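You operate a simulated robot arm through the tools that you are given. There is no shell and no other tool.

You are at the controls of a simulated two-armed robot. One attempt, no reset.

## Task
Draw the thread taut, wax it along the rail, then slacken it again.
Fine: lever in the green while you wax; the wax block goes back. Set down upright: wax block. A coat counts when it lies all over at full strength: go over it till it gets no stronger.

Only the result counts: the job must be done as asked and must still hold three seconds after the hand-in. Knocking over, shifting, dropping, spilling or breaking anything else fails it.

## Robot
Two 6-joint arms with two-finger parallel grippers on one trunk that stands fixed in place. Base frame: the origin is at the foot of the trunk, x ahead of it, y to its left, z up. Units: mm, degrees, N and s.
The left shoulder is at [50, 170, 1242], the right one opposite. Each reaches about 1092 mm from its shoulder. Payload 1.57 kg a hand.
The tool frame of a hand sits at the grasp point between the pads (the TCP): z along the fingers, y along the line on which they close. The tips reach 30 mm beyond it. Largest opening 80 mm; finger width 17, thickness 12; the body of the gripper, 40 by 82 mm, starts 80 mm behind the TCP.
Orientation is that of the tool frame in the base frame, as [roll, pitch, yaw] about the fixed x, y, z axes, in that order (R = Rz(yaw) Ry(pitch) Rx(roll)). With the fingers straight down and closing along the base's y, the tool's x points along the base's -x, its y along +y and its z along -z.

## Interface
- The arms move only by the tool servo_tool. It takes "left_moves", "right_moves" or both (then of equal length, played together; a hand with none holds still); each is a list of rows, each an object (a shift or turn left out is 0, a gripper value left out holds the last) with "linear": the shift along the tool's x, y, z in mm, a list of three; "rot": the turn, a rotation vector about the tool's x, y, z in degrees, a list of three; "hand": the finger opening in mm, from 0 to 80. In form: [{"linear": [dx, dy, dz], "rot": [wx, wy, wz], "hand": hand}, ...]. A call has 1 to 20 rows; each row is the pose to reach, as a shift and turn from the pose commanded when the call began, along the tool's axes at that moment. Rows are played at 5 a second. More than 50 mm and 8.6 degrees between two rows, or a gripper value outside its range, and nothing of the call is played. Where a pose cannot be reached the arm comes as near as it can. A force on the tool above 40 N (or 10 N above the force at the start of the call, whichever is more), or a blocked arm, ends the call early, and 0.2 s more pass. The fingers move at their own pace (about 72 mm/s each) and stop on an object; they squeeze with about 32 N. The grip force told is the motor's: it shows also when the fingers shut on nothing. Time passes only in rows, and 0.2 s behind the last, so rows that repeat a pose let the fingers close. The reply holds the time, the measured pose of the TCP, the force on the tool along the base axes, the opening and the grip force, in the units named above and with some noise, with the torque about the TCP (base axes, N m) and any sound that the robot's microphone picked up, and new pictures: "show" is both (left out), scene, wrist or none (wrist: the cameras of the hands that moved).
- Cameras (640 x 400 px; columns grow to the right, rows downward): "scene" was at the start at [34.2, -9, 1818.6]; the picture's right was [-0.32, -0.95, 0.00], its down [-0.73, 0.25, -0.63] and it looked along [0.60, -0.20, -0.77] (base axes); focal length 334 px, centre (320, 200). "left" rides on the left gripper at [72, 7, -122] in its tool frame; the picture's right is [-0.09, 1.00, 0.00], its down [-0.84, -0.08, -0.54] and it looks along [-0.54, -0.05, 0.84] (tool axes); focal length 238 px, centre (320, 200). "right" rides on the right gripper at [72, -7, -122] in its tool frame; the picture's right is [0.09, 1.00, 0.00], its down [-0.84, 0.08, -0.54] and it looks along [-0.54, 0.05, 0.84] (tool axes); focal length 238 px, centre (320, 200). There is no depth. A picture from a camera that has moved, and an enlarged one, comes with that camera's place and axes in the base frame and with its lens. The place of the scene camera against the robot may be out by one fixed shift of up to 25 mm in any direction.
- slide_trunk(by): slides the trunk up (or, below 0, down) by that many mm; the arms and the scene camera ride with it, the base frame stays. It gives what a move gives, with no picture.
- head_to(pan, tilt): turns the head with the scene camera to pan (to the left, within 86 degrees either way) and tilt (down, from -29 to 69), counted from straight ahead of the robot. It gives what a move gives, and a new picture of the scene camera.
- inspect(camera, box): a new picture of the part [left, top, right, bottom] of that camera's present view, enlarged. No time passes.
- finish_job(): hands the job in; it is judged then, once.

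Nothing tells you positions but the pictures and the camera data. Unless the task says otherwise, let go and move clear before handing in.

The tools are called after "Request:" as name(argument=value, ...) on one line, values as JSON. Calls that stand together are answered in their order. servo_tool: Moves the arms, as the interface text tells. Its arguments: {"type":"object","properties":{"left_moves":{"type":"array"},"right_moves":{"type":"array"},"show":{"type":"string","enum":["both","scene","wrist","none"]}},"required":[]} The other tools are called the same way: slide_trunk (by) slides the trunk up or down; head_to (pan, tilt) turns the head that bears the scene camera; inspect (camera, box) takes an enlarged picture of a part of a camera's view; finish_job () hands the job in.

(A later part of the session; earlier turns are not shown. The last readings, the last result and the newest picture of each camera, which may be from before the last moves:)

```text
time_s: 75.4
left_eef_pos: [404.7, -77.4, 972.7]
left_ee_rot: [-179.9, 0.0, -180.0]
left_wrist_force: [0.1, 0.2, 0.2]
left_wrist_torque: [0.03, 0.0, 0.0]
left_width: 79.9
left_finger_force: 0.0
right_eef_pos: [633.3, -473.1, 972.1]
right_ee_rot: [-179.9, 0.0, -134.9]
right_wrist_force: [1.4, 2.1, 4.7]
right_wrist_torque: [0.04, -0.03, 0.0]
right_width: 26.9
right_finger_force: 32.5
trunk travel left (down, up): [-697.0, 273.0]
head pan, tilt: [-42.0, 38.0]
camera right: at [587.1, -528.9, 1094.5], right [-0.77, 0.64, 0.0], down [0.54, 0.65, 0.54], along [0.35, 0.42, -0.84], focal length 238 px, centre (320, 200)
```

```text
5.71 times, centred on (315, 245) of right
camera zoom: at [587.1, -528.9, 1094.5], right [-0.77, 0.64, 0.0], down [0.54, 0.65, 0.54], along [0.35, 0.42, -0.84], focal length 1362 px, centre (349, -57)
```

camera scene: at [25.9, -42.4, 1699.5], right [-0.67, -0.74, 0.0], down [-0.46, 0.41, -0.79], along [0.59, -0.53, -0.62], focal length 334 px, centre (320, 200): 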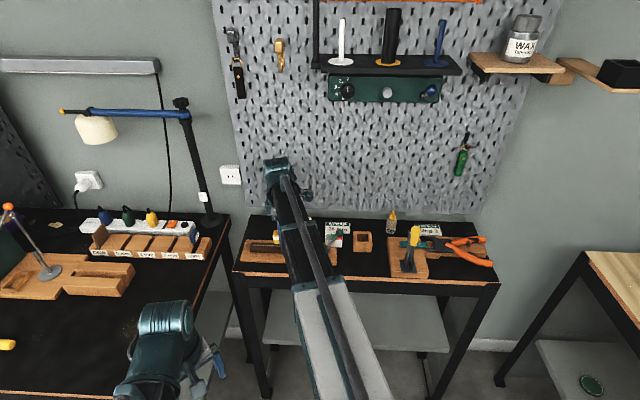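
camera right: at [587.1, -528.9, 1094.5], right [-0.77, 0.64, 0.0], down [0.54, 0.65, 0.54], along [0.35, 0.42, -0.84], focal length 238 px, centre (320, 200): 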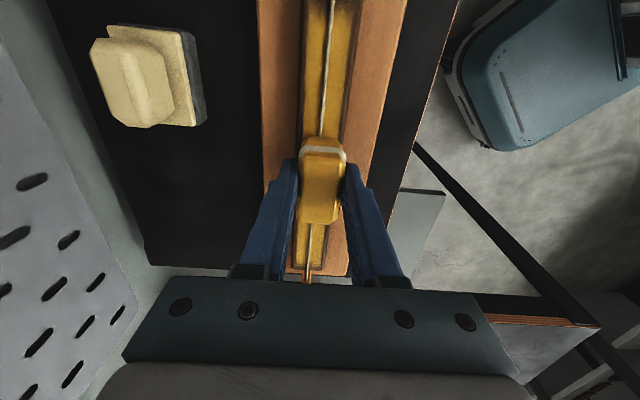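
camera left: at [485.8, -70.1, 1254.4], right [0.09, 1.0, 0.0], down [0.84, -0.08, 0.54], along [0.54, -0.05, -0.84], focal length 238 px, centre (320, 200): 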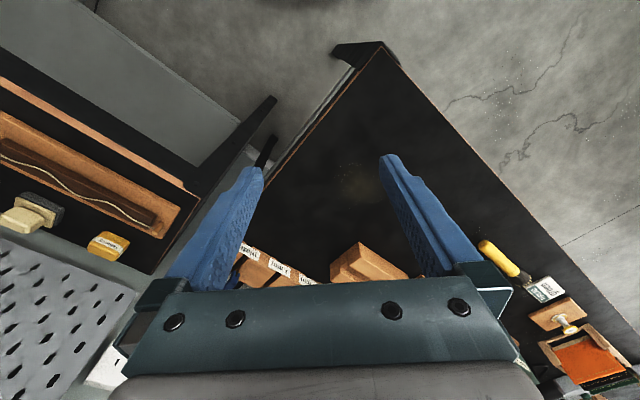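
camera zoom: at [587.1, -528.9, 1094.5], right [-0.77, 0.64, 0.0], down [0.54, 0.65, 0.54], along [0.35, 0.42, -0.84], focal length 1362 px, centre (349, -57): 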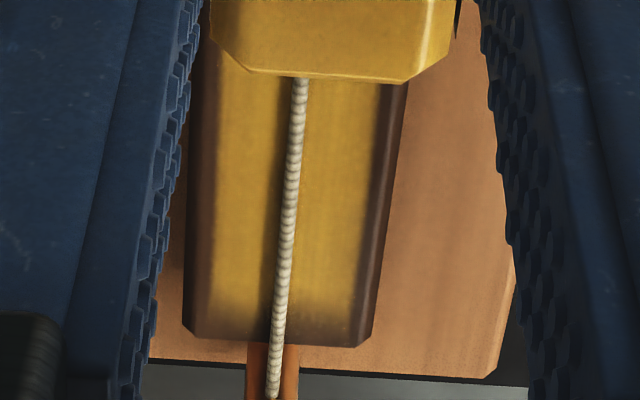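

The coat fades over the last 8–9 mm at the post end and along the side edges. I'll move the block a little to compare with the lever end.

Request:
servo_tool(right_moves=[{"linear": [6, 0, 0]}, {"linear": [12, 0, 0]}, {"linear": [18, 0, 0]}, {"linear": [22, 0, 0]}], show="none")

Request:
inspect(camera="right", box=[270, 10, 370, 140])

Request:
inspect(camera="scene", box=[235, 215, 345, 275])

```text
time_s: 76.4
left_eef_pos: [404.8, -76.9, 972.1]
left_ee_rot: [-179.9, 0.2, -180.0]
left_wrist_force: [0.0, 0.2, 0.1]
left_wrist_torque: [0.03, -0.02, -0.04]
left_width: 80.0
left_finger_force: 0.0
right_eef_pos: [619.5, -488.6, 971.9]
right_ee_rot: [-179.9, 0.2, -135.0]
right_wrist_force: [1.3, 0.9, 5.5]
right_wrist_torque: [0.07, -0.02, 0.03]
right_width: 26.7
right_finger_force: 31.9
trunk travel left (down, up): [-697.0, 273.0]
head pan, tilt: [-42.0, 38.0]
```

```text
3.08 times, centred on (320, 75) of right
camera zoom: at [571.4, -543.5, 1094.5], right [-0.77, 0.64, 0.0], down [0.54, 0.65, 0.54], along [0.35, 0.42, -0.84], focal length 733 px, centre (320, 585)
```

zoom: 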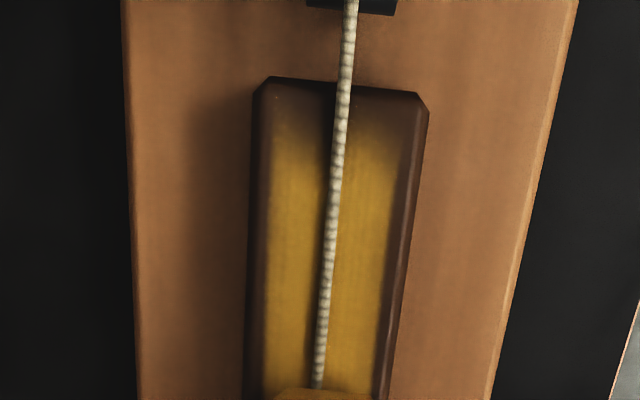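

```text
5.82 times, centred on (290, 245) of scene
camera zoom: at [25.6, -41.8, 1676.7], right [-0.67, -0.74, 0.0], down [-0.46, 0.41, -0.79], along [0.59, -0.53, -0.62], focal length 1941 px, centre (494, -62)
```

zoom: 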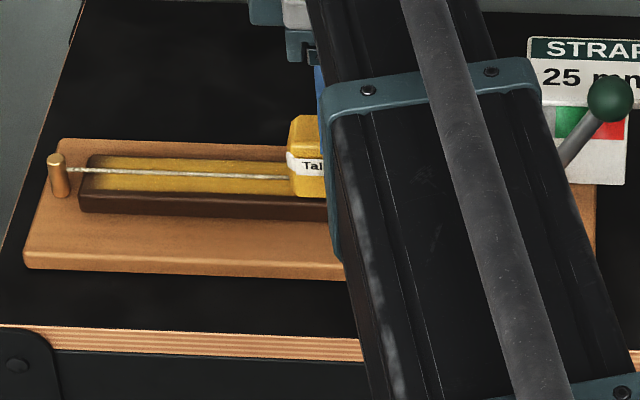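

The lever end fades the same way because the block only brushed it briefly, so more short strokes are needed at both ends and a little sideways. I'll work the lever end now, reaching about 3 mm closer to the barrel.

Request:
servo_tool(right_moves=[{"linear": [10, 0, 0]}, {"linear": [20, 0, 0]}, {"linear": [30, 0, 0]}, {"linear": [40, 0, 0]}, {"linear": [50, 0, 0]}, {"linear": [57, 0, 0]}, {"linear": [60, 0, 0]}, {"linear": [54, 0, 0]}, {"linear": [47, 0, 0]}, {"linear": [54, 0, 0]}, {"linear": [60, 0, 0]}, {"linear": [54, 3, 0]}, {"linear": [47, 3, 0]}, {"linear": [54, 3, 0]}, {"linear": [60, 3, 0]}, {"linear": [54, -3, 0]}, {"linear": [47, -3, 0]}, {"linear": [54, -3, 0]}, {"linear": [60, -3, 0]}, {"linear": [60, 0, 0]}], show="wrist")

Request:
inspect(camera="right", box=[270, 60, 370, 260])

Request:
inspect(camera="scene", box=[235, 215, 375, 275])

```text
time_s: 80.6
left_eef_pos: [404.2, -77.5, 972.8]
left_ee_rot: [180.0, 0.2, 180.0]
left_wrist_force: [0.0, -0.3, 0.5]
left_wrist_torque: [0.0, 0.01, -0.01]
left_width: 80.2
left_finger_force: 0.2
right_eef_pos: [575.6, -530.6, 971.7]
right_ee_rot: [-179.8, 0.0, -134.9]
right_wrist_force: [2.3, 0.2, 4.7]
right_wrist_torque: [0.01, -0.03, 0.01]
right_width: 26.9
right_finger_force: 32.1
trunk travel left (down, up): [-697.0, 273.0]
head pan, tilt: [-42.0, 38.0]
camera right: at [529.0, -586.6, 1094.4], right [-0.77, 0.64, 0.0], down [0.54, 0.65, 0.54], along [0.35, 0.42, -0.84], focal length 238 px, centre (320, 200)
```

right: 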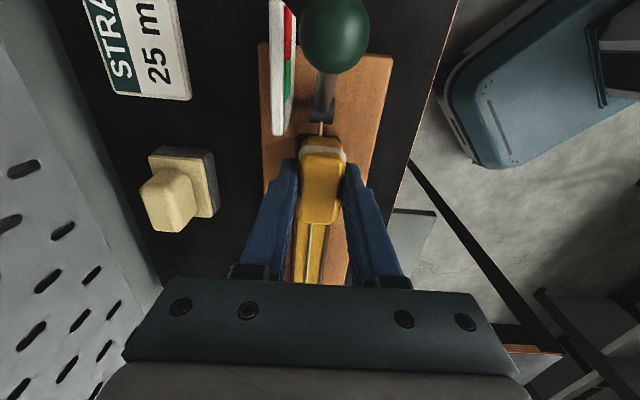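

```text
2.00 times, centred on (320, 160) of right
camera zoom: at [529.0, -586.6, 1094.4], right [-0.77, 0.64, 0.0], down [0.54, 0.65, 0.54], along [0.35, 0.42, -0.84], focal length 477 px, centre (320, 280)
```

zoom: 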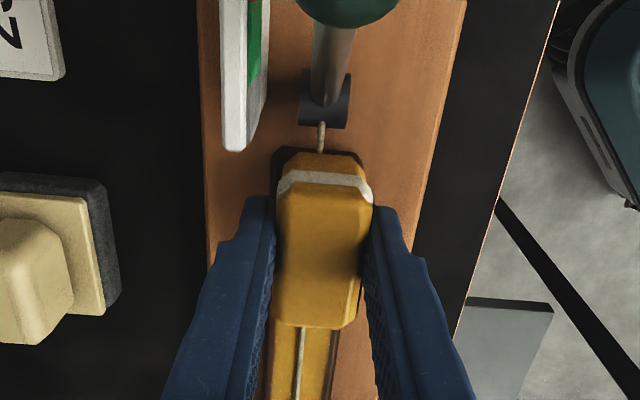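

```text
4.57 times, centred on (305, 245) of scene
camera zoom: at [25.7, -42.1, 1676.7], right [-0.67, -0.74, 0.0], down [-0.46, 0.41, -0.79], along [0.59, -0.53, -0.62], focal length 1525 px, centre (389, -6)
```

zoom: 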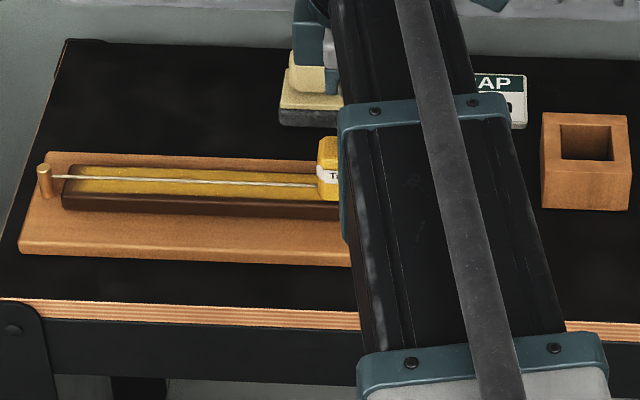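

The block's contact edge is still about 1 mm short of the rail's lever end, with about 5 mm free to the barrel. I'll extend the strokes 5 mm further there.

Request:
servo_tool(right_moves=[{"linear": [3, 0, 0]}, {"linear": [5, 0, 0]}, {"linear": [0, 0, 0]}, {"linear": [-6, 0, 0]}, {"linear": [0, 0, 0]}, {"linear": [5, 0, 0]}, {"linear": [0, 3, 0]}, {"linear": [-6, 3, 0]}, {"linear": [0, 3, 0]}, {"linear": [5, 3, 0]}, {"linear": [0, -3, 0]}, {"linear": [-6, -3, 0]}, {"linear": [0, -3, 0]}, {"linear": [5, -3, 0]}, {"linear": [-2, 0, 0]}, {"linear": [-9, 0, 0]}, {"linear": [-16, 0, 0]}, {"linear": [-23, 0, 0]}, {"linear": [-30, 0, 0]}, {"linear": [-37, 0, 0]}], show="none")

Request:
servo_tool(right_moves=[{"linear": [-8, 0, 0]}, {"linear": [-16, 0, 0]}, {"linear": [-24, 0, 0]}], show="none")

Request:
inspect(camera="right", box=[270, 10, 370, 140])

```text
time_s: 84.8
left_eef_pos: [403.6, -78.7, 972.5]
left_ee_rot: [179.9, 0.1, -179.9]
left_wrist_force: [-0.3, 0.1, -0.2]
left_wrist_torque: [0.0, -0.01, -0.01]
left_width: 80.1
left_finger_force: 0.1
right_eef_pos: [602.3, -504.4, 971.9]
right_ee_rot: [-179.9, 0.0, -134.9]
right_wrist_force: [-1.2, 0.1, 2.6]
right_wrist_torque: [0.02, 0.06, -0.01]
right_width: 26.8
right_finger_force: 31.9
trunk travel left (down, up): [-697.0, 273.0]
head pan, tilt: [-42.0, 38.0]
```

```text
time_s: 85.6
left_eef_pos: [403.5, -76.9, 972.7]
left_ee_rot: [-180.0, 0.1, -179.9]
left_wrist_force: [0.8, -0.4, 0.5]
left_wrist_torque: [0.0, 0.0, -0.03]
left_width: 79.8
left_finger_force: 0.1
right_eef_pos: [617.5, -486.9, 972.4]
right_ee_rot: [-179.9, 0.0, -134.9]
right_wrist_force: [-0.3, -0.7, 2.0]
right_wrist_torque: [0.01, 0.05, 0.0]
right_width: 26.8
right_finger_force: 31.7
trunk travel left (down, up): [-697.0, 273.0]
head pan, tilt: [-42.0, 38.0]
```

```text
3.08 times, centred on (320, 75) of right
camera zoom: at [571.5, -543.4, 1094.3], right [-0.77, 0.64, 0.0], down [0.54, 0.65, 0.54], along [0.35, 0.42, -0.84], focal length 733 px, centre (320, 585)
```

zoom: 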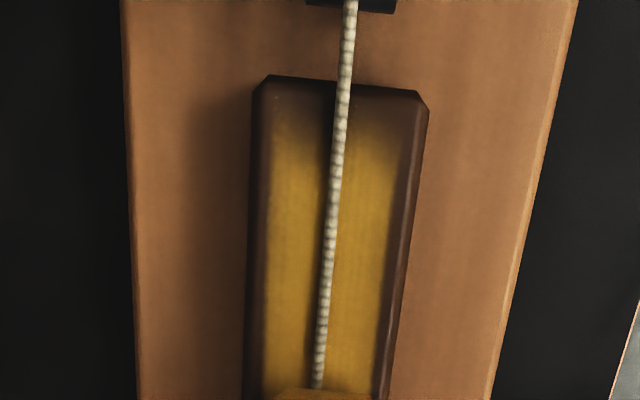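

The lever end looks exactly the same after many more strokes, so the soft border there is just how a full coat is drawn. I'll press a touch more and give the rest of the rail and the post end the same treatment.

Request:
slide_trunk(by=-0.4)

Request:
servo_tool(right_moves=[{"linear": [-10, 0, 0]}, {"linear": [-20, 0, 0]}, {"linear": [-30, 0, 0]}, {"linear": [-40, 0, 0]}, {"linear": [-50, 0, 0]}, {"linear": [-60, 0, 0]}, {"linear": [-70, 0, 0]}, {"linear": [-80, 0, 0]}, {"linear": [-90, 0, 0]}, {"linear": [-100, 0, 0]}, {"linear": [-106, 0, 0]}, {"linear": [-110, 0, 0]}, {"linear": [-112, 0, 0]}, {"linear": [-106, 0, 0]}, {"linear": [-98, 0, 0]}, {"linear": [-106, 0, 0]}, {"linear": [-112, 0, 0]}, {"linear": [-106, 3, 0]}, {"linear": [-98, 3, 0]}, {"linear": [-106, 3, 0]}], show="none")

Request:
inspect(camera="scene", box=[235, 220, 275, 250])

```text
time_s: 86.1
left_eef_pos: [404.1, -77.2, 970.8]
left_ee_rot: [179.9, 0.1, 180.0]
left_wrist_force: [0.1, -0.2, -0.2]
left_wrist_torque: [0.02, 0.01, -0.01]
left_width: 80.2
left_finger_force: 0.1
right_eef_pos: [618.5, -487.4, 972.6]
right_ee_rot: [-180.0, 0.0, -134.9]
right_wrist_force: [1.1, -1.7, 7.9]
right_wrist_torque: [-0.02, 0.01, 0.0]
right_width: 26.9
right_finger_force: 32.2
trunk travel left (down, up): [-697.0, 273.0]
head pan, tilt: [-42.0, 38.0]
```

```text
time_s: 90.3
left_eef_pos: [403.3, -76.4, 971.8]
left_ee_rot: [180.0, 0.1, -180.0]
left_wrist_force: [-0.9, -0.5, 0.5]
left_wrist_torque: [-0.02, 0.03, 0.01]
left_width: 80.3
left_finger_force: 0.0
right_eef_pos: [689.6, -410.0, 971.6]
right_ee_rot: [-179.9, -0.2, -135.0]
right_wrist_force: [-1.9, -0.4, 5.3]
right_wrist_torque: [0.03, 0.03, 0.03]
right_width: 26.8
right_finger_force: 32.3
trunk travel left (down, up): [-697.0, 273.0]
head pan, tilt: [-42.0, 38.0]
```

```text
13.33 times, centred on (255, 235) of scene
camera zoom: at [25.2, -42.1, 1676.3], right [-0.67, -0.74, 0.0], down [-0.46, 0.41, -0.79], along [0.59, -0.53, -0.62], focal length 4449 px, centre (1187, -267)
```

zoom: 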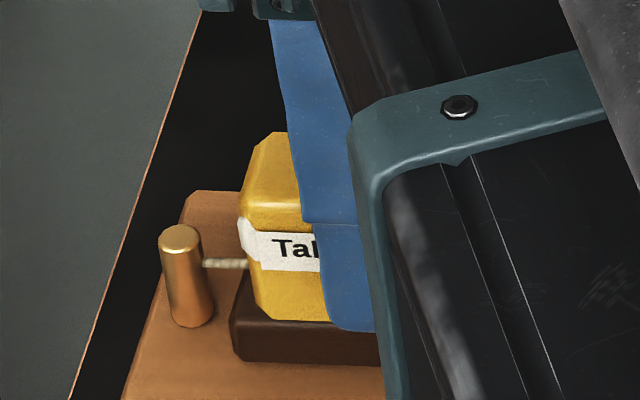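

Post end next with a sideways shift, then one more full pass back to the lever end.

Request:
servo_tool(right_moves=[{"linear": [-6, 0, 0]}, {"linear": [0, -3, 0]}, {"linear": [8, -6, 0]}, {"linear": [0, -6, 0]}, {"linear": [-6, -6, 0]}, {"linear": [0, -6, 0]}, {"linear": [10, -6, 0]}, {"linear": [20, -6, 0]}, {"linear": [30, -6, 0]}, {"linear": [40, -6, 0]}, {"linear": [50, -6, 0]}, {"linear": [60, -6, 0]}, {"linear": [70, -6, 0]}, {"linear": [80, -6, 0]}, {"linear": [90, -6, 0]}, {"linear": [100, -6, 0]}, {"linear": [110, -6, 0]}, {"linear": [120, -6, 0]}, {"linear": [130, -6, 0]}, {"linear": [140, -6, 0]}], show="none")

Request:
inspect(camera="scene", box=[235, 220, 305, 260])

Request:
inspect(camera="scene", box=[245, 228, 285, 253])

```text
time_s: 94.5
left_eef_pos: [404.8, -78.2, 972.8]
left_ee_rot: [180.0, 0.0, -180.0]
left_wrist_force: [-0.2, -1.3, 0.1]
left_wrist_torque: [-0.01, 0.02, -0.05]
left_width: 79.9
left_finger_force: 0.1
right_eef_pos: [596.1, -513.9, 972.6]
right_ee_rot: [-179.8, 0.0, -135.0]
right_wrist_force: [0.3, 0.3, 4.9]
right_wrist_torque: [0.07, -0.01, 0.02]
right_width: 26.8
right_finger_force: 32.2
trunk travel left (down, up): [-697.0, 273.0]
head pan, tilt: [-42.0, 38.0]
```

```text
9.14 times, centred on (270, 240) of scene
camera zoom: at [25.6, -42.0, 1676.3], right [-0.67, -0.74, 0.0], down [-0.46, 0.41, -0.79], along [0.59, -0.53, -0.62], focal length 3051 px, centre (777, -166)
```

zoom: 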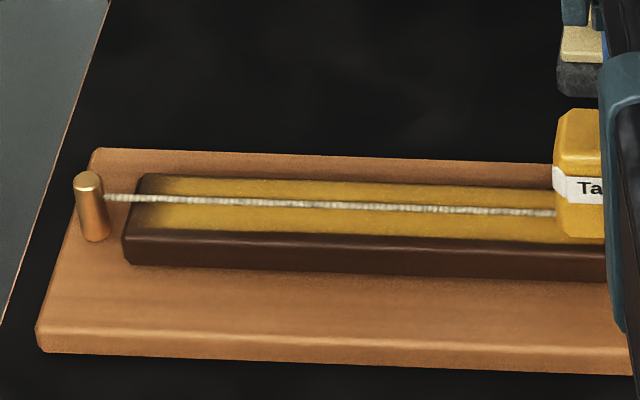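

```text
16.00 times, centred on (265, 240) of scene
camera zoom: at [25.6, -42.0, 1676.3], right [-0.67, -0.74, 0.0], down [-0.46, 0.41, -0.79], along [0.59, -0.53, -0.62], focal length 5339 px, centre (1200, -448)
```

zoom: 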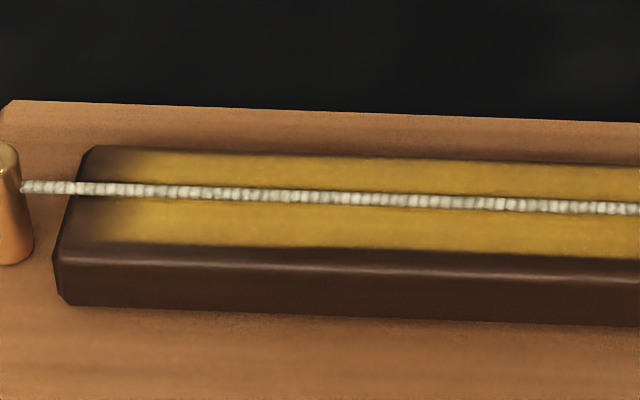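

The post end got slightly stronger, so I'll keep going: finish this pass to the lever end, then back to the post end and work it again.

Request:
servo_tool(right_moves=[{"linear": [10, 0, 0]}, {"linear": [20, 0, 0]}, {"linear": [29, 0, 0]}, {"linear": [20, 3, 0]}, {"linear": [8, 3, 0]}, {"linear": [-4, 3, 0]}, {"linear": [-16, 3, 0]}, {"linear": [-28, 3, 0]}, {"linear": [-40, 3, 0]}, {"linear": [-52, 3, 0]}, {"linear": [-64, 3, 0]}, {"linear": [-76, 3, 0]}, {"linear": [-88, 3, 0]}, {"linear": [-100, 3, 0]}, {"linear": [-112, 3, 0]}, {"linear": [-122, 3, 0]}, {"linear": [-132, 3, 0]}, {"linear": [-140, 3, 0]}, {"linear": [-145, 3, 0]}, {"linear": [-146, 3, 0]}], show="none")

Request:
inspect(camera="scene", box=[235, 220, 275, 250])

Request:
inspect(camera="right", box=[250, 0, 390, 260])

```text
time_s: 98.7
left_eef_pos: [403.3, -78.0, 971.7]
left_ee_rot: [180.0, 0.0, 180.0]
left_wrist_force: [0.1, 0.2, 0.3]
left_wrist_torque: [0.01, -0.02, 0.03]
left_width: 80.0
left_finger_force: 0.1
right_eef_pos: [697.4, -408.5, 971.3]
right_ee_rot: [-179.9, 0.1, -135.0]
right_wrist_force: [-1.7, -1.5, 3.2]
right_wrist_torque: [-0.03, 0.04, -0.03]
right_width: 27.0
right_finger_force: 32.0
trunk travel left (down, up): [-697.0, 273.0]
head pan, tilt: [-42.0, 38.0]
```

```text
13.33 times, centred on (255, 235) of scene
camera zoom: at [25.5, -42.3, 1676.3], right [-0.67, -0.74, 0.0], down [-0.46, 0.41, -0.79], along [0.59, -0.53, -0.62], focal length 4449 px, centre (1187, -267)
```

zoom: 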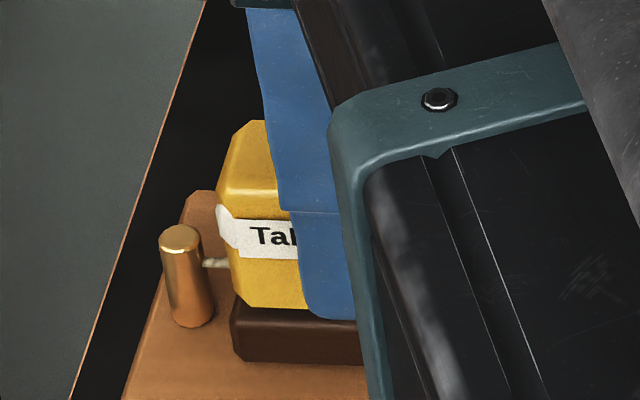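

```text
1.54 times, centred on (320, 130) of right
camera zoom: at [650.4, -464.2, 1094.0], right [-0.77, 0.64, 0.0], down [0.54, 0.65, 0.54], along [0.35, 0.42, -0.84], focal length 367 px, centre (320, 308)
```

zoom: 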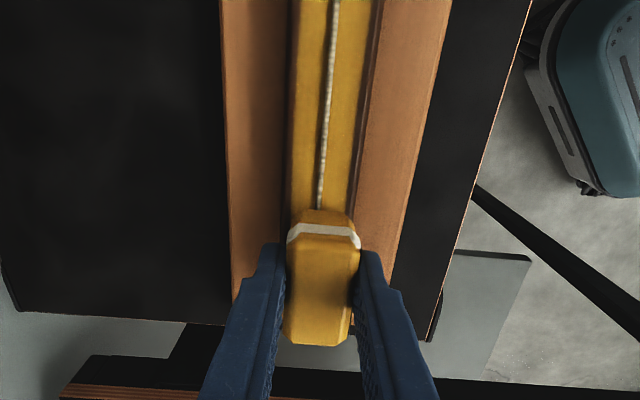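

I'll work the post end with repeated short strokes, up to about 1 mm from the post, then draw back and compare.

Request:
servo_tool(right_moves=[{"linear": [-1, 0, 0]}, {"linear": [5, 0, 0]}, {"linear": [11, 0, 0]}, {"linear": [5, 0, 0]}, {"linear": [-1, 0, 0]}, {"linear": [5, 3, 0]}, {"linear": [11, 3, 0]}, {"linear": [5, 3, 0]}, {"linear": [-1, 3, 0]}, {"linear": [5, -3, 0]}, {"linear": [11, -3, 0]}, {"linear": [5, -3, 0]}, {"linear": [-1, -3, 0]}, {"linear": [5, 0, 0]}, {"linear": [11, 0, 0]}, {"linear": [5, 0, 0]}, {"linear": [-1, 0, 0]}, {"linear": [8, 0, 0]}, {"linear": [18, 0, 0]}, {"linear": [28, 0, 0]}], show="none")

Request:
servo_tool(right_moves=[{"linear": [10, 0, 0]}, {"linear": [20, 0, 0]}, {"linear": [30, 0, 0]}, {"linear": [40, 0, 0]}, {"linear": [50, 0, 0]}, {"linear": [60, 0, 0]}, {"linear": [70, 0, 0]}, {"linear": [80, 0, 0]}, {"linear": [90, 0, 0]}, {"linear": [100, 0, 0]}, {"linear": [110, 0, 0]}], show="none")

Request:
inspect(camera="scene", box=[245, 228, 285, 253])

Request:
inspect(camera="scene", box=[235, 215, 375, 275])

```text
time_s: 102.9
left_eef_pos: [404.6, -77.3, 972.7]
left_ee_rot: [180.0, 0.1, 179.9]
left_wrist_force: [0.5, -0.3, 0.1]
left_wrist_torque: [-0.01, -0.05, 0.01]
left_width: 79.9
left_finger_force: 0.1
right_eef_pos: [677.2, -428.4, 970.9]
right_ee_rot: [-180.0, 0.0, -135.1]
right_wrist_force: [0.5, -0.3, 3.2]
right_wrist_torque: [0.03, -0.02, -0.01]
right_width: 27.1
right_finger_force: 32.6
trunk travel left (down, up): [-697.0, 273.0]
head pan, tilt: [-42.0, 38.0]
```

```text
time_s: 105.3
left_eef_pos: [404.7, -77.9, 973.2]
left_ee_rot: [-179.9, 0.0, -180.0]
left_wrist_force: [0.8, 0.1, -0.3]
left_wrist_torque: [-0.01, -0.02, 0.01]
left_width: 79.9
left_finger_force: 0.1
right_eef_pos: [600.9, -507.1, 971.2]
right_ee_rot: [-180.0, 0.0, -135.0]
right_wrist_force: [-0.1, 0.1, 1.4]
right_wrist_torque: [0.02, 0.02, -0.01]
right_width: 27.1
right_finger_force: 32.2
trunk travel left (down, up): [-697.0, 273.0]
head pan, tilt: [-42.0, 38.0]
```

```text
16.00 times, centred on (265, 240) of scene
camera zoom: at [25.7, -42.2, 1676.2], right [-0.67, -0.74, 0.0], down [-0.46, 0.41, -0.79], along [0.59, -0.53, -0.62], focal length 5339 px, centre (1200, -448)
```

zoom: 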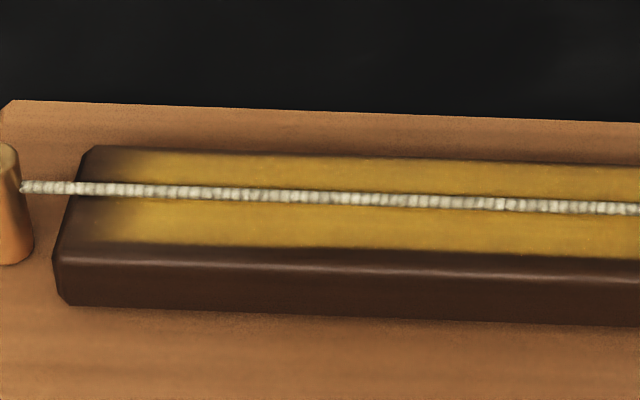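

```text
4.57 times, centred on (305, 245) of scene
camera zoom: at [25.7, -42.2, 1676.2], right [-0.67, -0.74, 0.0], down [-0.46, 0.41, -0.79], along [0.59, -0.53, -0.62], focal length 1525 px, centre (389, -6)
```

zoom: 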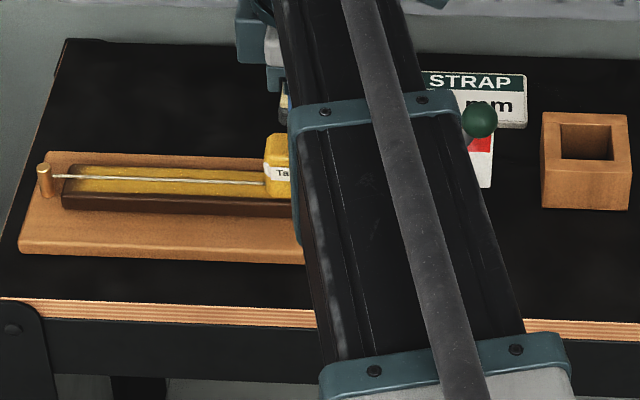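

The post end no longer changes, so it is saturated. For safety I'll press a bit more and make one last full pass over the whole rail in both directions.

Request:
slide_trunk(by=-0.5)

Request:
servo_tool(right_moves=[{"linear": [10, 0, 0]}, {"linear": [20, 0, 0]}, {"linear": [30, 0, 0]}, {"linear": [38, 0, 0]}, {"linear": [30, 0, 0]}, {"linear": [38, 0, 0]}, {"linear": [28, 0, 0]}, {"linear": [16, 0, 0]}, {"linear": [4, 0, 0]}, {"linear": [-8, 0, 0]}, {"linear": [-20, 0, 0]}, {"linear": [-32, 0, 0]}, {"linear": [-44, 0, 0]}, {"linear": [-56, 0, 0]}, {"linear": [-68, 0, 0]}, {"linear": [-80, 0, 0]}, {"linear": [-92, 0, 0]}, {"linear": [-104, 0, 0]}, {"linear": [-116, 0, 0]}, {"linear": [-126, 0, 0]}], show="none")

Request:
servo_tool(right_moves=[{"linear": [-7, 0, 0]}, {"linear": [-11, 0, 0]}, {"linear": [-4, 0, 0]}, {"linear": [3, 0, 0]}, {"linear": [-4, 0, 0]}, {"linear": [-11, 0, 0]}, {"linear": [-4, 0, 0]}, {"linear": [6, 0, 0]}, {"linear": [18, 0, 0]}, {"linear": [30, 0, 0]}, {"linear": [42, 0, 0]}, {"linear": [54, 0, 0]}, {"linear": [66, 0, 0]}, {"linear": [78, 0, 0]}, {"linear": [90, 0, 0]}, {"linear": [100, 0, 0]}], show="none")

Request:
inspect(camera="scene", box=[245, 228, 285, 253])

Request:
inspect(camera="right", box=[270, 10, 370, 140])

```text
time_s: 105.8
left_eef_pos: [403.9, -77.2, 971.3]
left_ee_rot: [-179.9, 0.1, 180.0]
left_wrist_force: [0.2, 0.7, 0.1]
left_wrist_torque: [0.01, 0.0, -0.02]
left_width: 80.0
left_finger_force: 0.1
right_eef_pos: [600.8, -506.6, 971.2]
right_ee_rot: [-179.9, -0.1, -134.9]
right_wrist_force: [1.2, -0.8, 8.6]
right_wrist_torque: [0.01, 0.01, 0.0]
right_width: 26.9
right_finger_force: 32.4
trunk travel left (down, up): [-697.0, 273.0]
head pan, tilt: [-42.0, 38.0]
```

```text
time_s: 110.0
left_eef_pos: [404.1, -77.4, 972.5]
left_ee_rot: [-179.9, 0.1, 180.0]
left_wrist_force: [0.0, -0.8, -0.6]
left_wrist_torque: [-0.01, -0.01, 0.02]
left_width: 79.8
left_finger_force: 0.0
right_eef_pos: [689.9, -417.4, 971.4]
right_ee_rot: [-180.0, 0.1, -134.9]
right_wrist_force: [-1.0, -1.1, 4.4]
right_wrist_torque: [-0.01, 0.08, 0.01]
right_width: 27.1
right_finger_force: 32.2
trunk travel left (down, up): [-697.0, 273.0]
head pan, tilt: [-42.0, 38.0]
```

```text
time_s: 113.4
left_eef_pos: [403.4, -76.9, 970.7]
left_ee_rot: [-179.9, 0.0, -180.0]
left_wrist_force: [0.6, 0.5, 0.3]
left_wrist_torque: [-0.01, -0.02, 0.03]
left_width: 79.9
left_finger_force: 0.1
right_eef_pos: [619.8, -489.1, 970.6]
right_ee_rot: [-179.9, -0.1, -135.0]
right_wrist_force: [0.6, 0.8, 5.1]
right_wrist_torque: [0.08, -0.04, -0.02]
right_width: 26.5
right_finger_force: 31.9
trunk travel left (down, up): [-697.0, 273.0]
head pan, tilt: [-42.0, 38.0]
```

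```text
16.00 times, centred on (265, 240) of scene
camera zoom: at [25.5, -41.9, 1675.8], right [-0.67, -0.74, 0.0], down [-0.46, 0.41, -0.79], along [0.59, -0.53, -0.62], focal length 5339 px, centre (1200, -448)
```

zoom: 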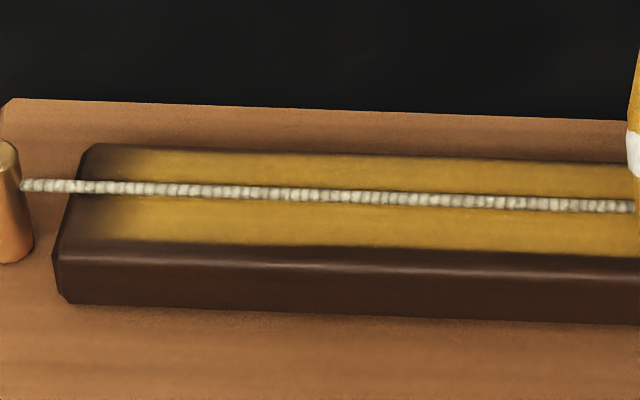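

```text
3.08 times, centred on (320, 75) of right
camera zoom: at [572.6, -544.2, 1093.6], right [-0.77, 0.64, 0.0], down [0.54, 0.65, 0.54], along [0.35, 0.42, -0.84], focal length 733 px, centre (320, 585)
```

zoom: 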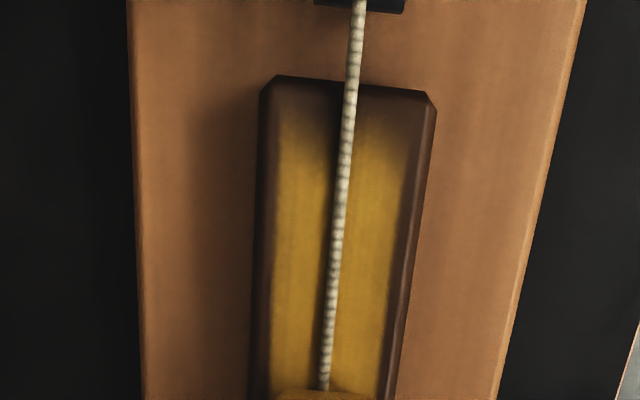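

Nothing changes any more at either end, so the coat is complete. I'll lift the block off in small steps and check how it sits in the fingers.

Request:
slide_trunk(by=8)

Request:
slide_trunk(by=10)

Request:
slide_trunk(by=10)

Request:
inspect(camera="right", box=[220, 110, 420, 260])

Request:
inspect(camera="scene", box=[235, 215, 375, 275])

```text
time_s: 114.0
left_eef_pos: [404.3, -77.6, 979.8]
left_ee_rot: [180.0, 0.1, -180.0]
left_wrist_force: [-0.6, 0.1, -0.1]
left_wrist_torque: [-0.01, 0.03, -0.02]
left_width: 80.3
left_finger_force: 0.1
right_eef_pos: [620.0, -488.7, 978.6]
right_ee_rot: [-179.8, 0.0, -135.0]
right_wrist_force: [0.2, -0.5, -0.8]
right_wrist_torque: [-0.02, 0.0, 0.01]
right_width: 26.7
right_finger_force: 31.6
trunk travel left (down, up): [-705.0, 265.0]
head pan, tilt: [-42.0, 38.0]
```

```text
time_s: 114.5
left_eef_pos: [403.5, -78.2, 989.8]
left_ee_rot: [-180.0, 0.2, 179.9]
left_wrist_force: [0.2, 0.6, 0.3]
left_wrist_torque: [0.02, -0.03, 0.0]
left_width: 79.9
left_finger_force: 0.1
right_eef_pos: [619.4, -488.9, 988.3]
right_ee_rot: [-179.9, 0.0, -134.9]
right_wrist_force: [0.1, 0.6, -0.8]
right_wrist_torque: [-0.03, 0.01, 0.0]
right_width: 26.9
right_finger_force: 31.8
trunk travel left (down, up): [-715.0, 255.0]
head pan, tilt: [-42.0, 38.0]
```

```text
time_s: 115.1
left_eef_pos: [404.6, -77.5, 999.1]
left_ee_rot: [179.9, 0.2, 179.9]
left_wrist_force: [-0.5, -0.1, -0.2]
left_wrist_torque: [0.04, -0.05, 0.01]
left_width: 80.1
left_finger_force: 0.0
right_eef_pos: [619.8, -488.7, 999.0]
right_ee_rot: [-179.9, 0.0, -135.0]
right_wrist_force: [-0.6, 0.7, -0.6]
right_wrist_torque: [-0.01, 0.0, -0.02]
right_width: 27.1
right_finger_force: 32.1
trunk travel left (down, up): [-725.0, 245.0]
head pan, tilt: [-42.0, 38.0]
```

```text
2.67 times, centred on (320, 185) of right
camera zoom: at [573.1, -544.4, 1121.2], right [-0.77, 0.64, 0.0], down [0.54, 0.65, 0.54], along [0.35, 0.42, -0.84], focal length 636 px, centre (320, 240)
```

zoom: 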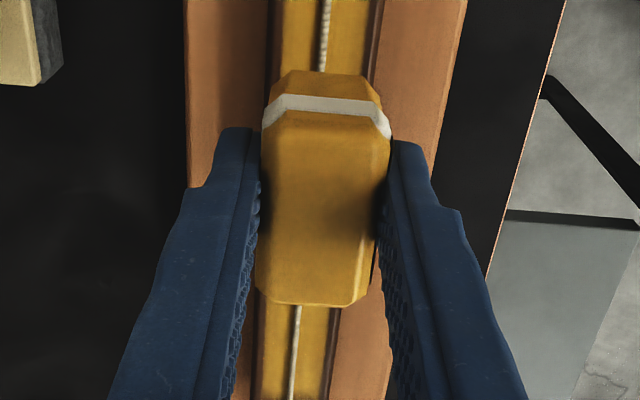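

```text
4.57 times, centred on (305, 245) of scene
camera zoom: at [26.1, -42.5, 1703.8], right [-0.67, -0.74, 0.0], down [-0.46, 0.41, -0.79], along [0.59, -0.53, -0.62], focal length 1525 px, centre (389, -6)
```

zoom: 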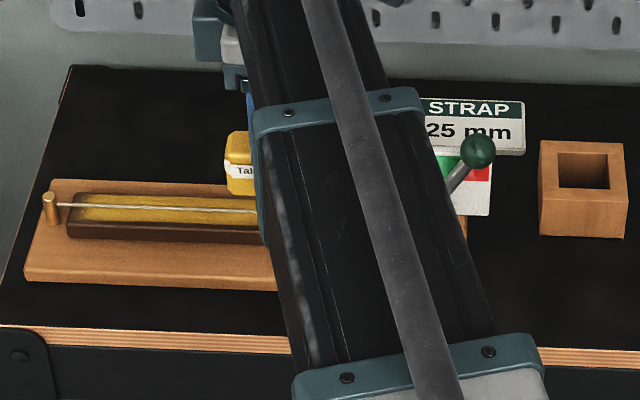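

The block sits unchanged in the fingers. I'll carry it back above its original spot, TCP about (763.7, -501.1).

Request:
servo_tool(right_moves=[{"linear": [-8, -4, 0]}, {"linear": [-18, -10, 0]}, {"linear": [-28, -18, 0]}, {"linear": [-38, -28, 0]}, {"linear": [-48, -40, 0]}, {"linear": [-58, -52, 0]}, {"linear": [-67, -64, 0]}, {"linear": [-75, -76, 0]}, {"linear": [-82, -88, 0]}, {"linear": [-88, -98, 0]}, {"linear": [-92, -106, 0]}, {"linear": [-93, -110.5, 0]}, {"linear": [-93, -110.5, 0]}], show="wrist")

Request:
slide_trunk(by=-40)

Request:
inspect(camera="scene", box=[255, 190, 315, 235])

```text
time_s: 117.9
left_eef_pos: [404.2, -78.3, 999.9]
left_ee_rot: [180.0, 0.2, 180.0]
left_wrist_force: [0.3, 0.3, 0.5]
left_wrist_torque: [-0.01, 0.01, -0.01]
left_width: 80.2
left_finger_force: 0.0
right_eef_pos: [763.8, -500.6, 999.4]
right_ee_rot: [180.0, 0.0, -134.9]
right_wrist_force: [-0.4, -0.8, -1.8]
right_wrist_torque: [0.0, 0.01, 0.0]
right_width: 26.6
right_finger_force: 31.7
trunk travel left (down, up): [-725.0, 245.0]
head pan, tilt: [-42.0, 38.0]
camera right: at [717.2, -557.2, 1121.2], right [-0.77, 0.64, 0.0], down [0.54, 0.65, 0.54], along [0.35, 0.42, -0.84], focal length 238 px, centre (320, 200)
```

right: 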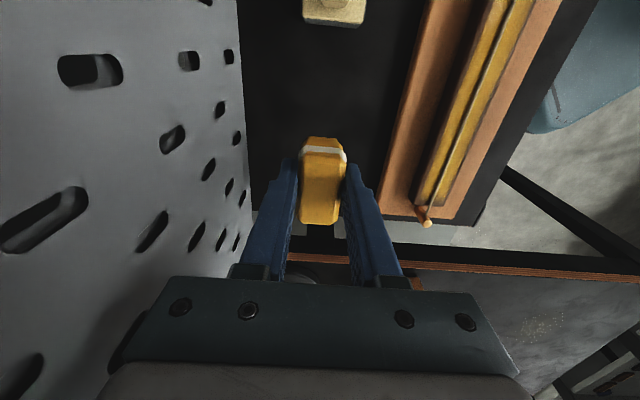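

```text
time_s: 118.8
left_eef_pos: [404.1, -77.3, 959.4]
left_ee_rot: [-180.0, 0.1, 180.0]
left_wrist_force: [0.4, 0.6, -0.5]
left_wrist_torque: [-0.01, 0.0, 0.02]
left_width: 79.7
left_finger_force: 0.1
right_eef_pos: [762.1, -500.9, 959.5]
right_ee_rot: [-179.9, 0.0, -135.0]
right_wrist_force: [-0.5, -0.1, -0.6]
right_wrist_torque: [0.01, 0.02, -0.01]
right_width: 27.0
right_finger_force: 32.0
trunk travel left (down, up): [-685.0, 285.0]
head pan, tilt: [-42.0, 38.0]
```

```text
8.89 times, centred on (285, 212) of scene
camera zoom: at [25.7, -42.3, 1663.7], right [-0.67, -0.74, 0.0], down [-0.46, 0.41, -0.79], along [0.59, -0.53, -0.62], focal length 2966 px, centre (631, 89)
```

zoom: 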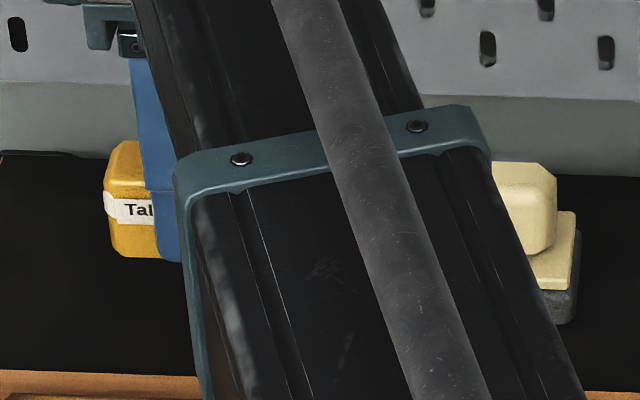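

The block hangs about 16 mm above the bench in its place. I'll lower it and stop at first touch.

Request:
slide_trunk(by=-14)

Request:
slide_trunk(by=-2)

Request:
slide_trunk(by=-1)

```text
time_s: 119.4
left_eef_pos: [403.6, -77.1, 945.1]
left_ee_rot: [-180.0, 0.1, -180.0]
left_wrist_force: [-0.2, 0.0, 0.2]
left_wrist_torque: [0.01, -0.01, 0.0]
left_width: 80.0
left_finger_force: 0.1
right_eef_pos: [763.8, -501.1, 945.3]
right_ee_rot: [-179.9, 0.0, -135.0]
right_wrist_force: [0.1, -0.4, -0.3]
right_wrist_torque: [-0.04, 0.02, -0.01]
right_width: 27.0
right_finger_force: 31.7
trunk travel left (down, up): [-671.0, 299.0]
head pan, tilt: [-42.0, 38.0]
```

```text
time_s: 119.9
left_eef_pos: [404.5, -77.7, 942.7]
left_ee_rot: [180.0, 0.1, 180.0]
left_wrist_force: [0.3, -0.1, -0.6]
left_wrist_torque: [0.02, 0.04, 0.01]
left_width: 80.1
left_finger_force: 0.0
right_eef_pos: [763.5, -502.3, 942.7]
right_ee_rot: [-179.9, 0.0, -135.0]
right_wrist_force: [0.1, 0.4, -0.9]
right_wrist_torque: [-0.02, -0.01, -0.01]
right_width: 26.7
right_finger_force: 32.2
trunk travel left (down, up): [-669.0, 301.0]
head pan, tilt: [-42.0, 38.0]
```

```text
time_s: 120.4
left_eef_pos: [403.0, -76.8, 942.9]
left_ee_rot: [-179.9, 0.1, -180.0]
left_wrist_force: [0.6, 0.6, -1.0]
left_wrist_torque: [0.0, 0.0, 0.01]
left_width: 79.8
left_finger_force: 0.0
right_eef_pos: [763.6, -500.8, 942.6]
right_ee_rot: [-179.8, 0.0, -135.1]
right_wrist_force: [0.0, 1.1, 0.1]
right_wrist_torque: [0.01, -0.02, 0.0]
right_width: 26.8
right_finger_force: 32.6
trunk travel left (down, up): [-668.0, 302.0]
head pan, tilt: [-42.0, 38.0]
```

No touch yet; I'll go down half a millimetre at a time.

Request:
slide_trunk(by=-0.5)

Request:
slide_trunk(by=-0.5)

Request:
slide_trunk(by=-0.5)

```text
time_s: 120.9
left_eef_pos: [403.7, -78.3, 942.6]
left_ee_rot: [180.0, 0.1, 179.9]
left_wrist_force: [-0.4, -0.1, -0.2]
left_wrist_torque: [0.0, -0.02, 0.02]
left_width: 79.9
left_finger_force: 0.0
right_eef_pos: [764.9, -502.5, 941.5]
right_ee_rot: [-179.9, 0.1, -135.0]
right_wrist_force: [0.1, -1.3, -0.5]
right_wrist_torque: [-0.01, 0.0, -0.01]
right_width: 27.1
right_finger_force: 31.7
trunk travel left (down, up): [-667.0, 303.0]
head pan, tilt: [-42.0, 38.0]
```

```text
time_s: 121.4
left_eef_pos: [404.2, -77.7, 940.9]
left_ee_rot: [180.0, 0.1, -179.9]
left_wrist_force: [0.0, 0.3, -0.2]
left_wrist_torque: [-0.02, 0.0, 0.0]
left_width: 79.6
left_finger_force: 0.1
right_eef_pos: [763.3, -501.6, 941.5]
right_ee_rot: [-179.9, 0.0, -135.0]
right_wrist_force: [1.0, -0.7, 5.0]
right_wrist_torque: [0.0, -0.02, -0.01]
right_width: 27.0
right_finger_force: 32.1
trunk travel left (down, up): [-667.0, 303.0]
head pan, tilt: [-42.0, 38.0]
```

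```text
time_s: 121.9
left_eef_pos: [403.4, -77.0, 941.6]
left_ee_rot: [-179.9, 0.2, 180.0]
left_wrist_force: [-0.6, -0.6, 0.7]
left_wrist_torque: [0.01, -0.01, 0.03]
left_width: 80.2
left_finger_force: 0.0
right_eef_pos: [765.1, -501.0, 941.1]
right_ee_rot: [-179.8, 0.0, -134.9]
right_wrist_force: [3.4, -2.3, 11.2]
right_wrist_torque: [-0.03, -0.12, 0.0]
right_width: 27.2
right_finger_force: 32.1
trunk travel left (down, up): [-666.0, 304.0]
head pan, tilt: [-42.0, 38.0]
```

The block is down on the bench (force rising). I'll ease off half a millimetre, then open the fingers gently.

Request:
slide_trunk(by=0.6)

Request:
servo_tool(right_moves=[{"hand": 25}, {"hand": 27}, {"hand": 28}, {"hand": 30}, {"hand": 34}, {"hand": 40}, {"hand": 50}, {"hand": 54}, {"hand": 54}], show="wrist")

Request:
inspect(camera="right", box=[220, 110, 420, 260])

```text
time_s: 122.4
left_eef_pos: [405.1, -77.2, 941.6]
left_ee_rot: [180.0, 0.1, -180.0]
left_wrist_force: [1.2, 0.1, 1.1]
left_wrist_torque: [0.0, 0.01, 0.01]
left_width: 80.1
left_finger_force: 0.1
right_eef_pos: [764.0, -500.8, 941.8]
right_ee_rot: [180.0, 0.0, -135.0]
right_wrist_force: [0.9, -1.0, 5.8]
right_wrist_torque: [0.01, -0.03, 0.01]
right_width: 26.9
right_finger_force: 32.2
trunk travel left (down, up): [-667.0, 303.0]
head pan, tilt: [-42.0, 38.0]
```

```text
time_s: 124.4
left_eef_pos: [403.6, -78.3, 942.1]
left_ee_rot: [180.0, 0.1, 180.0]
left_wrist_force: [1.0, 0.2, 1.1]
left_wrist_torque: [0.02, 0.02, 0.0]
left_width: 79.9
left_finger_force: 0.1
right_eef_pos: [762.9, -501.3, 941.2]
right_ee_rot: [-179.9, 0.0, -135.0]
right_wrist_force: [-0.2, 0.3, -0.5]
right_wrist_torque: [-0.02, 0.0, 0.01]
right_width: 53.9
right_finger_force: 0.0
trunk travel left (down, up): [-667.0, 303.0]
head pan, tilt: [-42.0, 38.0]
camera right: at [717.0, -557.3, 1063.4], right [-0.77, 0.64, 0.0], down [0.54, 0.65, 0.54], along [0.35, 0.42, -0.84], focal length 238 px, centre (320, 200)
```

right: 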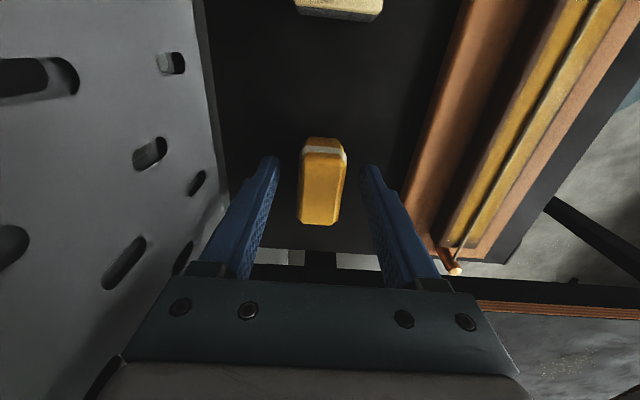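

```text
2.67 times, centred on (320, 185) of right
camera zoom: at [717.0, -557.3, 1063.4], right [-0.77, 0.64, 0.0], down [0.54, 0.65, 0.54], along [0.35, 0.42, -0.84], focal length 636 px, centre (320, 240)
```

zoom: 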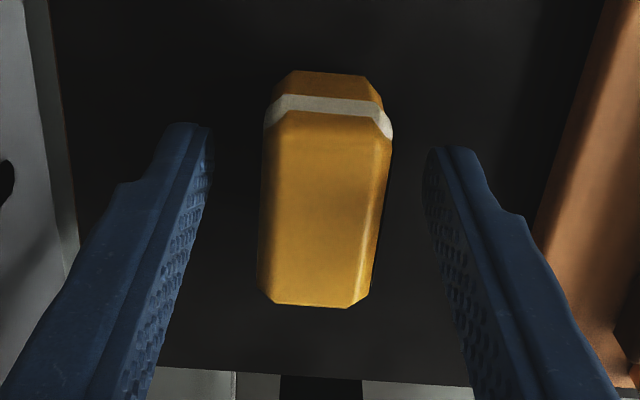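

The block is released and upright. I'll raise the trunk clear of it.

Request:
slide_trunk(by=30)

Request:
slide_trunk(by=103)

Request:
servo_tool(right_moves=[{"linear": [0, 20, 0]}, {"linear": [10, 50, 0]}, {"linear": [20, 80, 0], "rot": [0, 0, 8]}, {"linear": [30, 110, 0], "rot": [0, 0, 16]}, {"linear": [40, 130, 0], "rot": [0, 0, 24]}, {"linear": [50, 150, 0], "rot": [0, 0, 32]}, {"linear": [60, 160, 0], "rot": [0, 0, 40]}, {"linear": [80, 170, 0], "rot": [0, 0, 48]}, {"linear": [100, 170, 0], "rot": [0, 0, 56]}, {"linear": [120, 170, 0], "rot": [0, 0, 64]}, {"linear": [140, 170, 0], "rot": [0, 0, 72]}, {"linear": [160, 170, 0], "rot": [0, 0, 80]}, {"linear": [170, 170, 0], "rot": [0, 0, 88]}, {"linear": [170, 170, 0], "rot": [0, 0, 90]}, {"linear": [170, 170, 0], "rot": [0, 0, 90]}], show="both")

Request:
inspect(camera="scene", box=[240, 215, 390, 300])

```text
time_s: 125.2
left_eef_pos: [404.8, -76.5, 971.4]
left_ee_rot: [179.9, 0.1, 180.0]
left_wrist_force: [-0.7, -0.2, 0.3]
left_wrist_torque: [0.03, -0.01, 0.0]
left_width: 79.9
left_finger_force: 0.0
right_eef_pos: [762.8, -502.2, 970.3]
right_ee_rot: [-179.9, 0.0, -135.0]
right_wrist_force: [0.2, -0.1, -0.4]
right_wrist_torque: [-0.02, -0.01, 0.01]
right_width: 54.3
right_finger_force: 0.0
trunk travel left (down, up): [-697.0, 273.0]
head pan, tilt: [-42.0, 38.0]
```

```text
time_s: 126.5
left_eef_pos: [403.9, -77.1, 1073.8]
left_ee_rot: [180.0, 0.2, 180.0]
left_wrist_force: [0.1, 0.2, 0.3]
left_wrist_torque: [0.04, 0.02, -0.01]
left_width: 80.1
left_finger_force: 0.0
right_eef_pos: [764.1, -501.5, 1073.9]
right_ee_rot: [-179.8, 0.0, -135.0]
right_wrist_force: [0.1, 0.4, -0.7]
right_wrist_torque: [0.03, 0.0, 0.0]
right_width: 54.0
right_finger_force: 0.1
trunk travel left (down, up): [-800.0, 170.0]
head pan, tilt: [-42.0, 38.0]
```

```text
time_s: 129.7
left_eef_pos: [405.5, -77.3, 1074.5]
left_ee_rot: [-180.0, 0.1, 180.0]
left_wrist_force: [0.6, 0.2, 0.0]
left_wrist_torque: [-0.03, 0.0, 0.01]
left_width: 80.0
left_finger_force: 0.1
right_eef_pos: [523.4, -502.0, 1075.0]
right_ee_rot: [-180.0, 0.0, 134.8]
right_wrist_force: [-0.4, -0.2, -0.3]
right_wrist_torque: [0.01, 0.04, 0.04]
right_width: 53.9
right_finger_force: 0.0
trunk travel left (down, up): [-800.0, 170.0]
head pan, tilt: [-42.0, 38.0]
camera scene: at [25.8, -42.3, 1778.8], right [-0.67, -0.74, 0.0], down [-0.46, 0.41, -0.79], along [0.59, -0.53, -0.62], focal length 334 px, centre (320, 200)
camera right: at [467.0, -455.8, 1196.3], right [0.64, 0.77, 0.0], down [0.65, -0.54, 0.54], along [0.42, -0.35, -0.84], focal length 238 px, centre (320, 200)
```

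scene: 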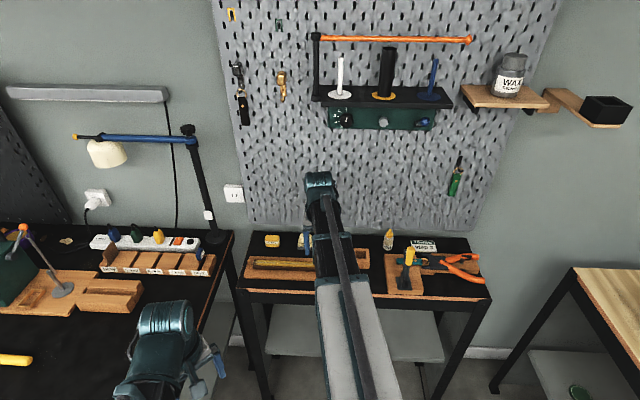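
right: 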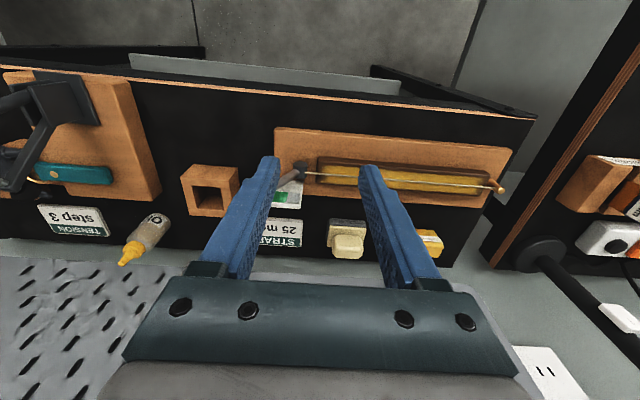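

```text
4.27 times, centred on (315, 258) of scene
camera zoom: at [25.8, -42.3, 1778.8], right [-0.67, -0.74, 0.0], down [-0.46, 0.41, -0.79], along [0.59, -0.53, -0.62], focal length 1424 px, centre (341, -45)
```

zoom: 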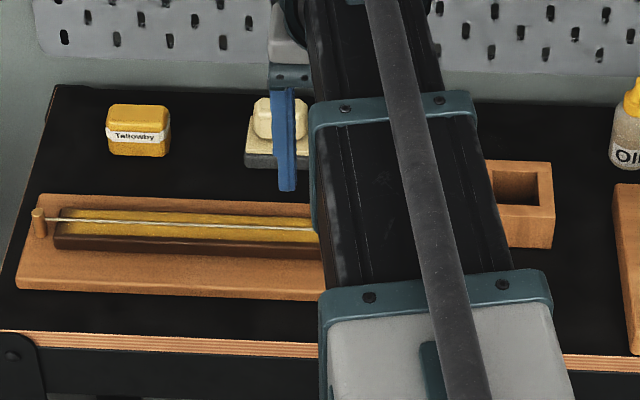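

The wax block stands back in its place within 1–2 mm and the coat looks even. Now the lever: I'll place the open fingers over the ball (about (523, -586)) to push it back to slack.

Request:
servo_tool(right_moves=[{"linear": [-12, -12, 0], "hand": 60}, {"linear": [-24, -24, 0]}, {"linear": [-36, -36, 0]}, {"linear": [-48, -48, 0]}, {"linear": [-58.6, -60.2, 0]}, {"linear": [-58.6, -60.2, 0]}], show="wrist")

Request:
inspect(camera="right", box=[240, 60, 440, 210])

```text
time_s: 131.1
left_eef_pos: [403.8, -78.0, 1073.4]
left_ee_rot: [180.0, 0.1, 180.0]
left_wrist_force: [0.0, -0.1, 0.9]
left_wrist_torque: [0.01, 0.0, 0.0]
left_width: 80.1
left_finger_force: 0.1
right_eef_pos: [522.0, -585.4, 1074.9]
right_ee_rot: [179.9, 0.0, 135.0]
right_wrist_force: [-1.1, -0.6, 0.7]
right_wrist_torque: [0.0, -0.03, -0.03]
right_width: 59.9
right_finger_force: 0.1
trunk travel left (down, up): [-800.0, 170.0]
head pan, tilt: [-42.0, 38.0]
camera right: at [465.9, -539.3, 1196.3], right [0.64, 0.77, 0.0], down [0.65, -0.54, 0.54], along [0.42, -0.35, -0.84], focal length 238 px, centre (320, 200)
```

right: 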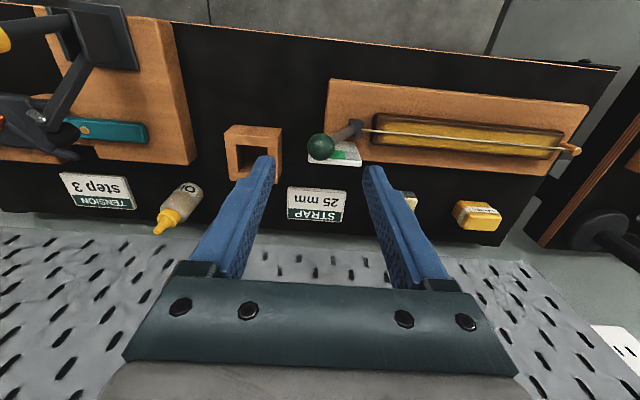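

```text
2.67 times, centred on (340, 135) of right
camera zoom: at [465.9, -539.3, 1196.3], right [0.64, 0.77, 0.0], down [0.65, -0.54, 0.54], along [0.42, -0.35, -0.84], focal length 636 px, centre (267, 373)
```

zoom: 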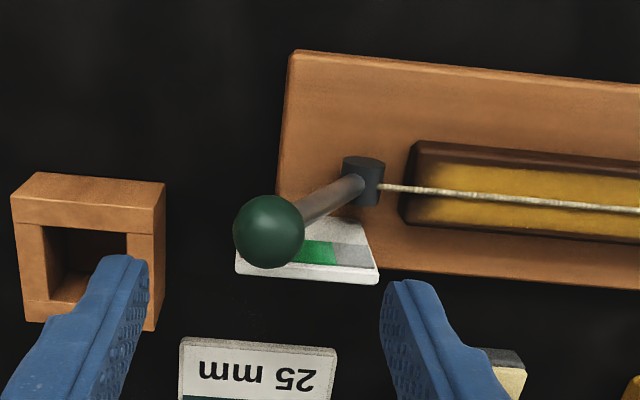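

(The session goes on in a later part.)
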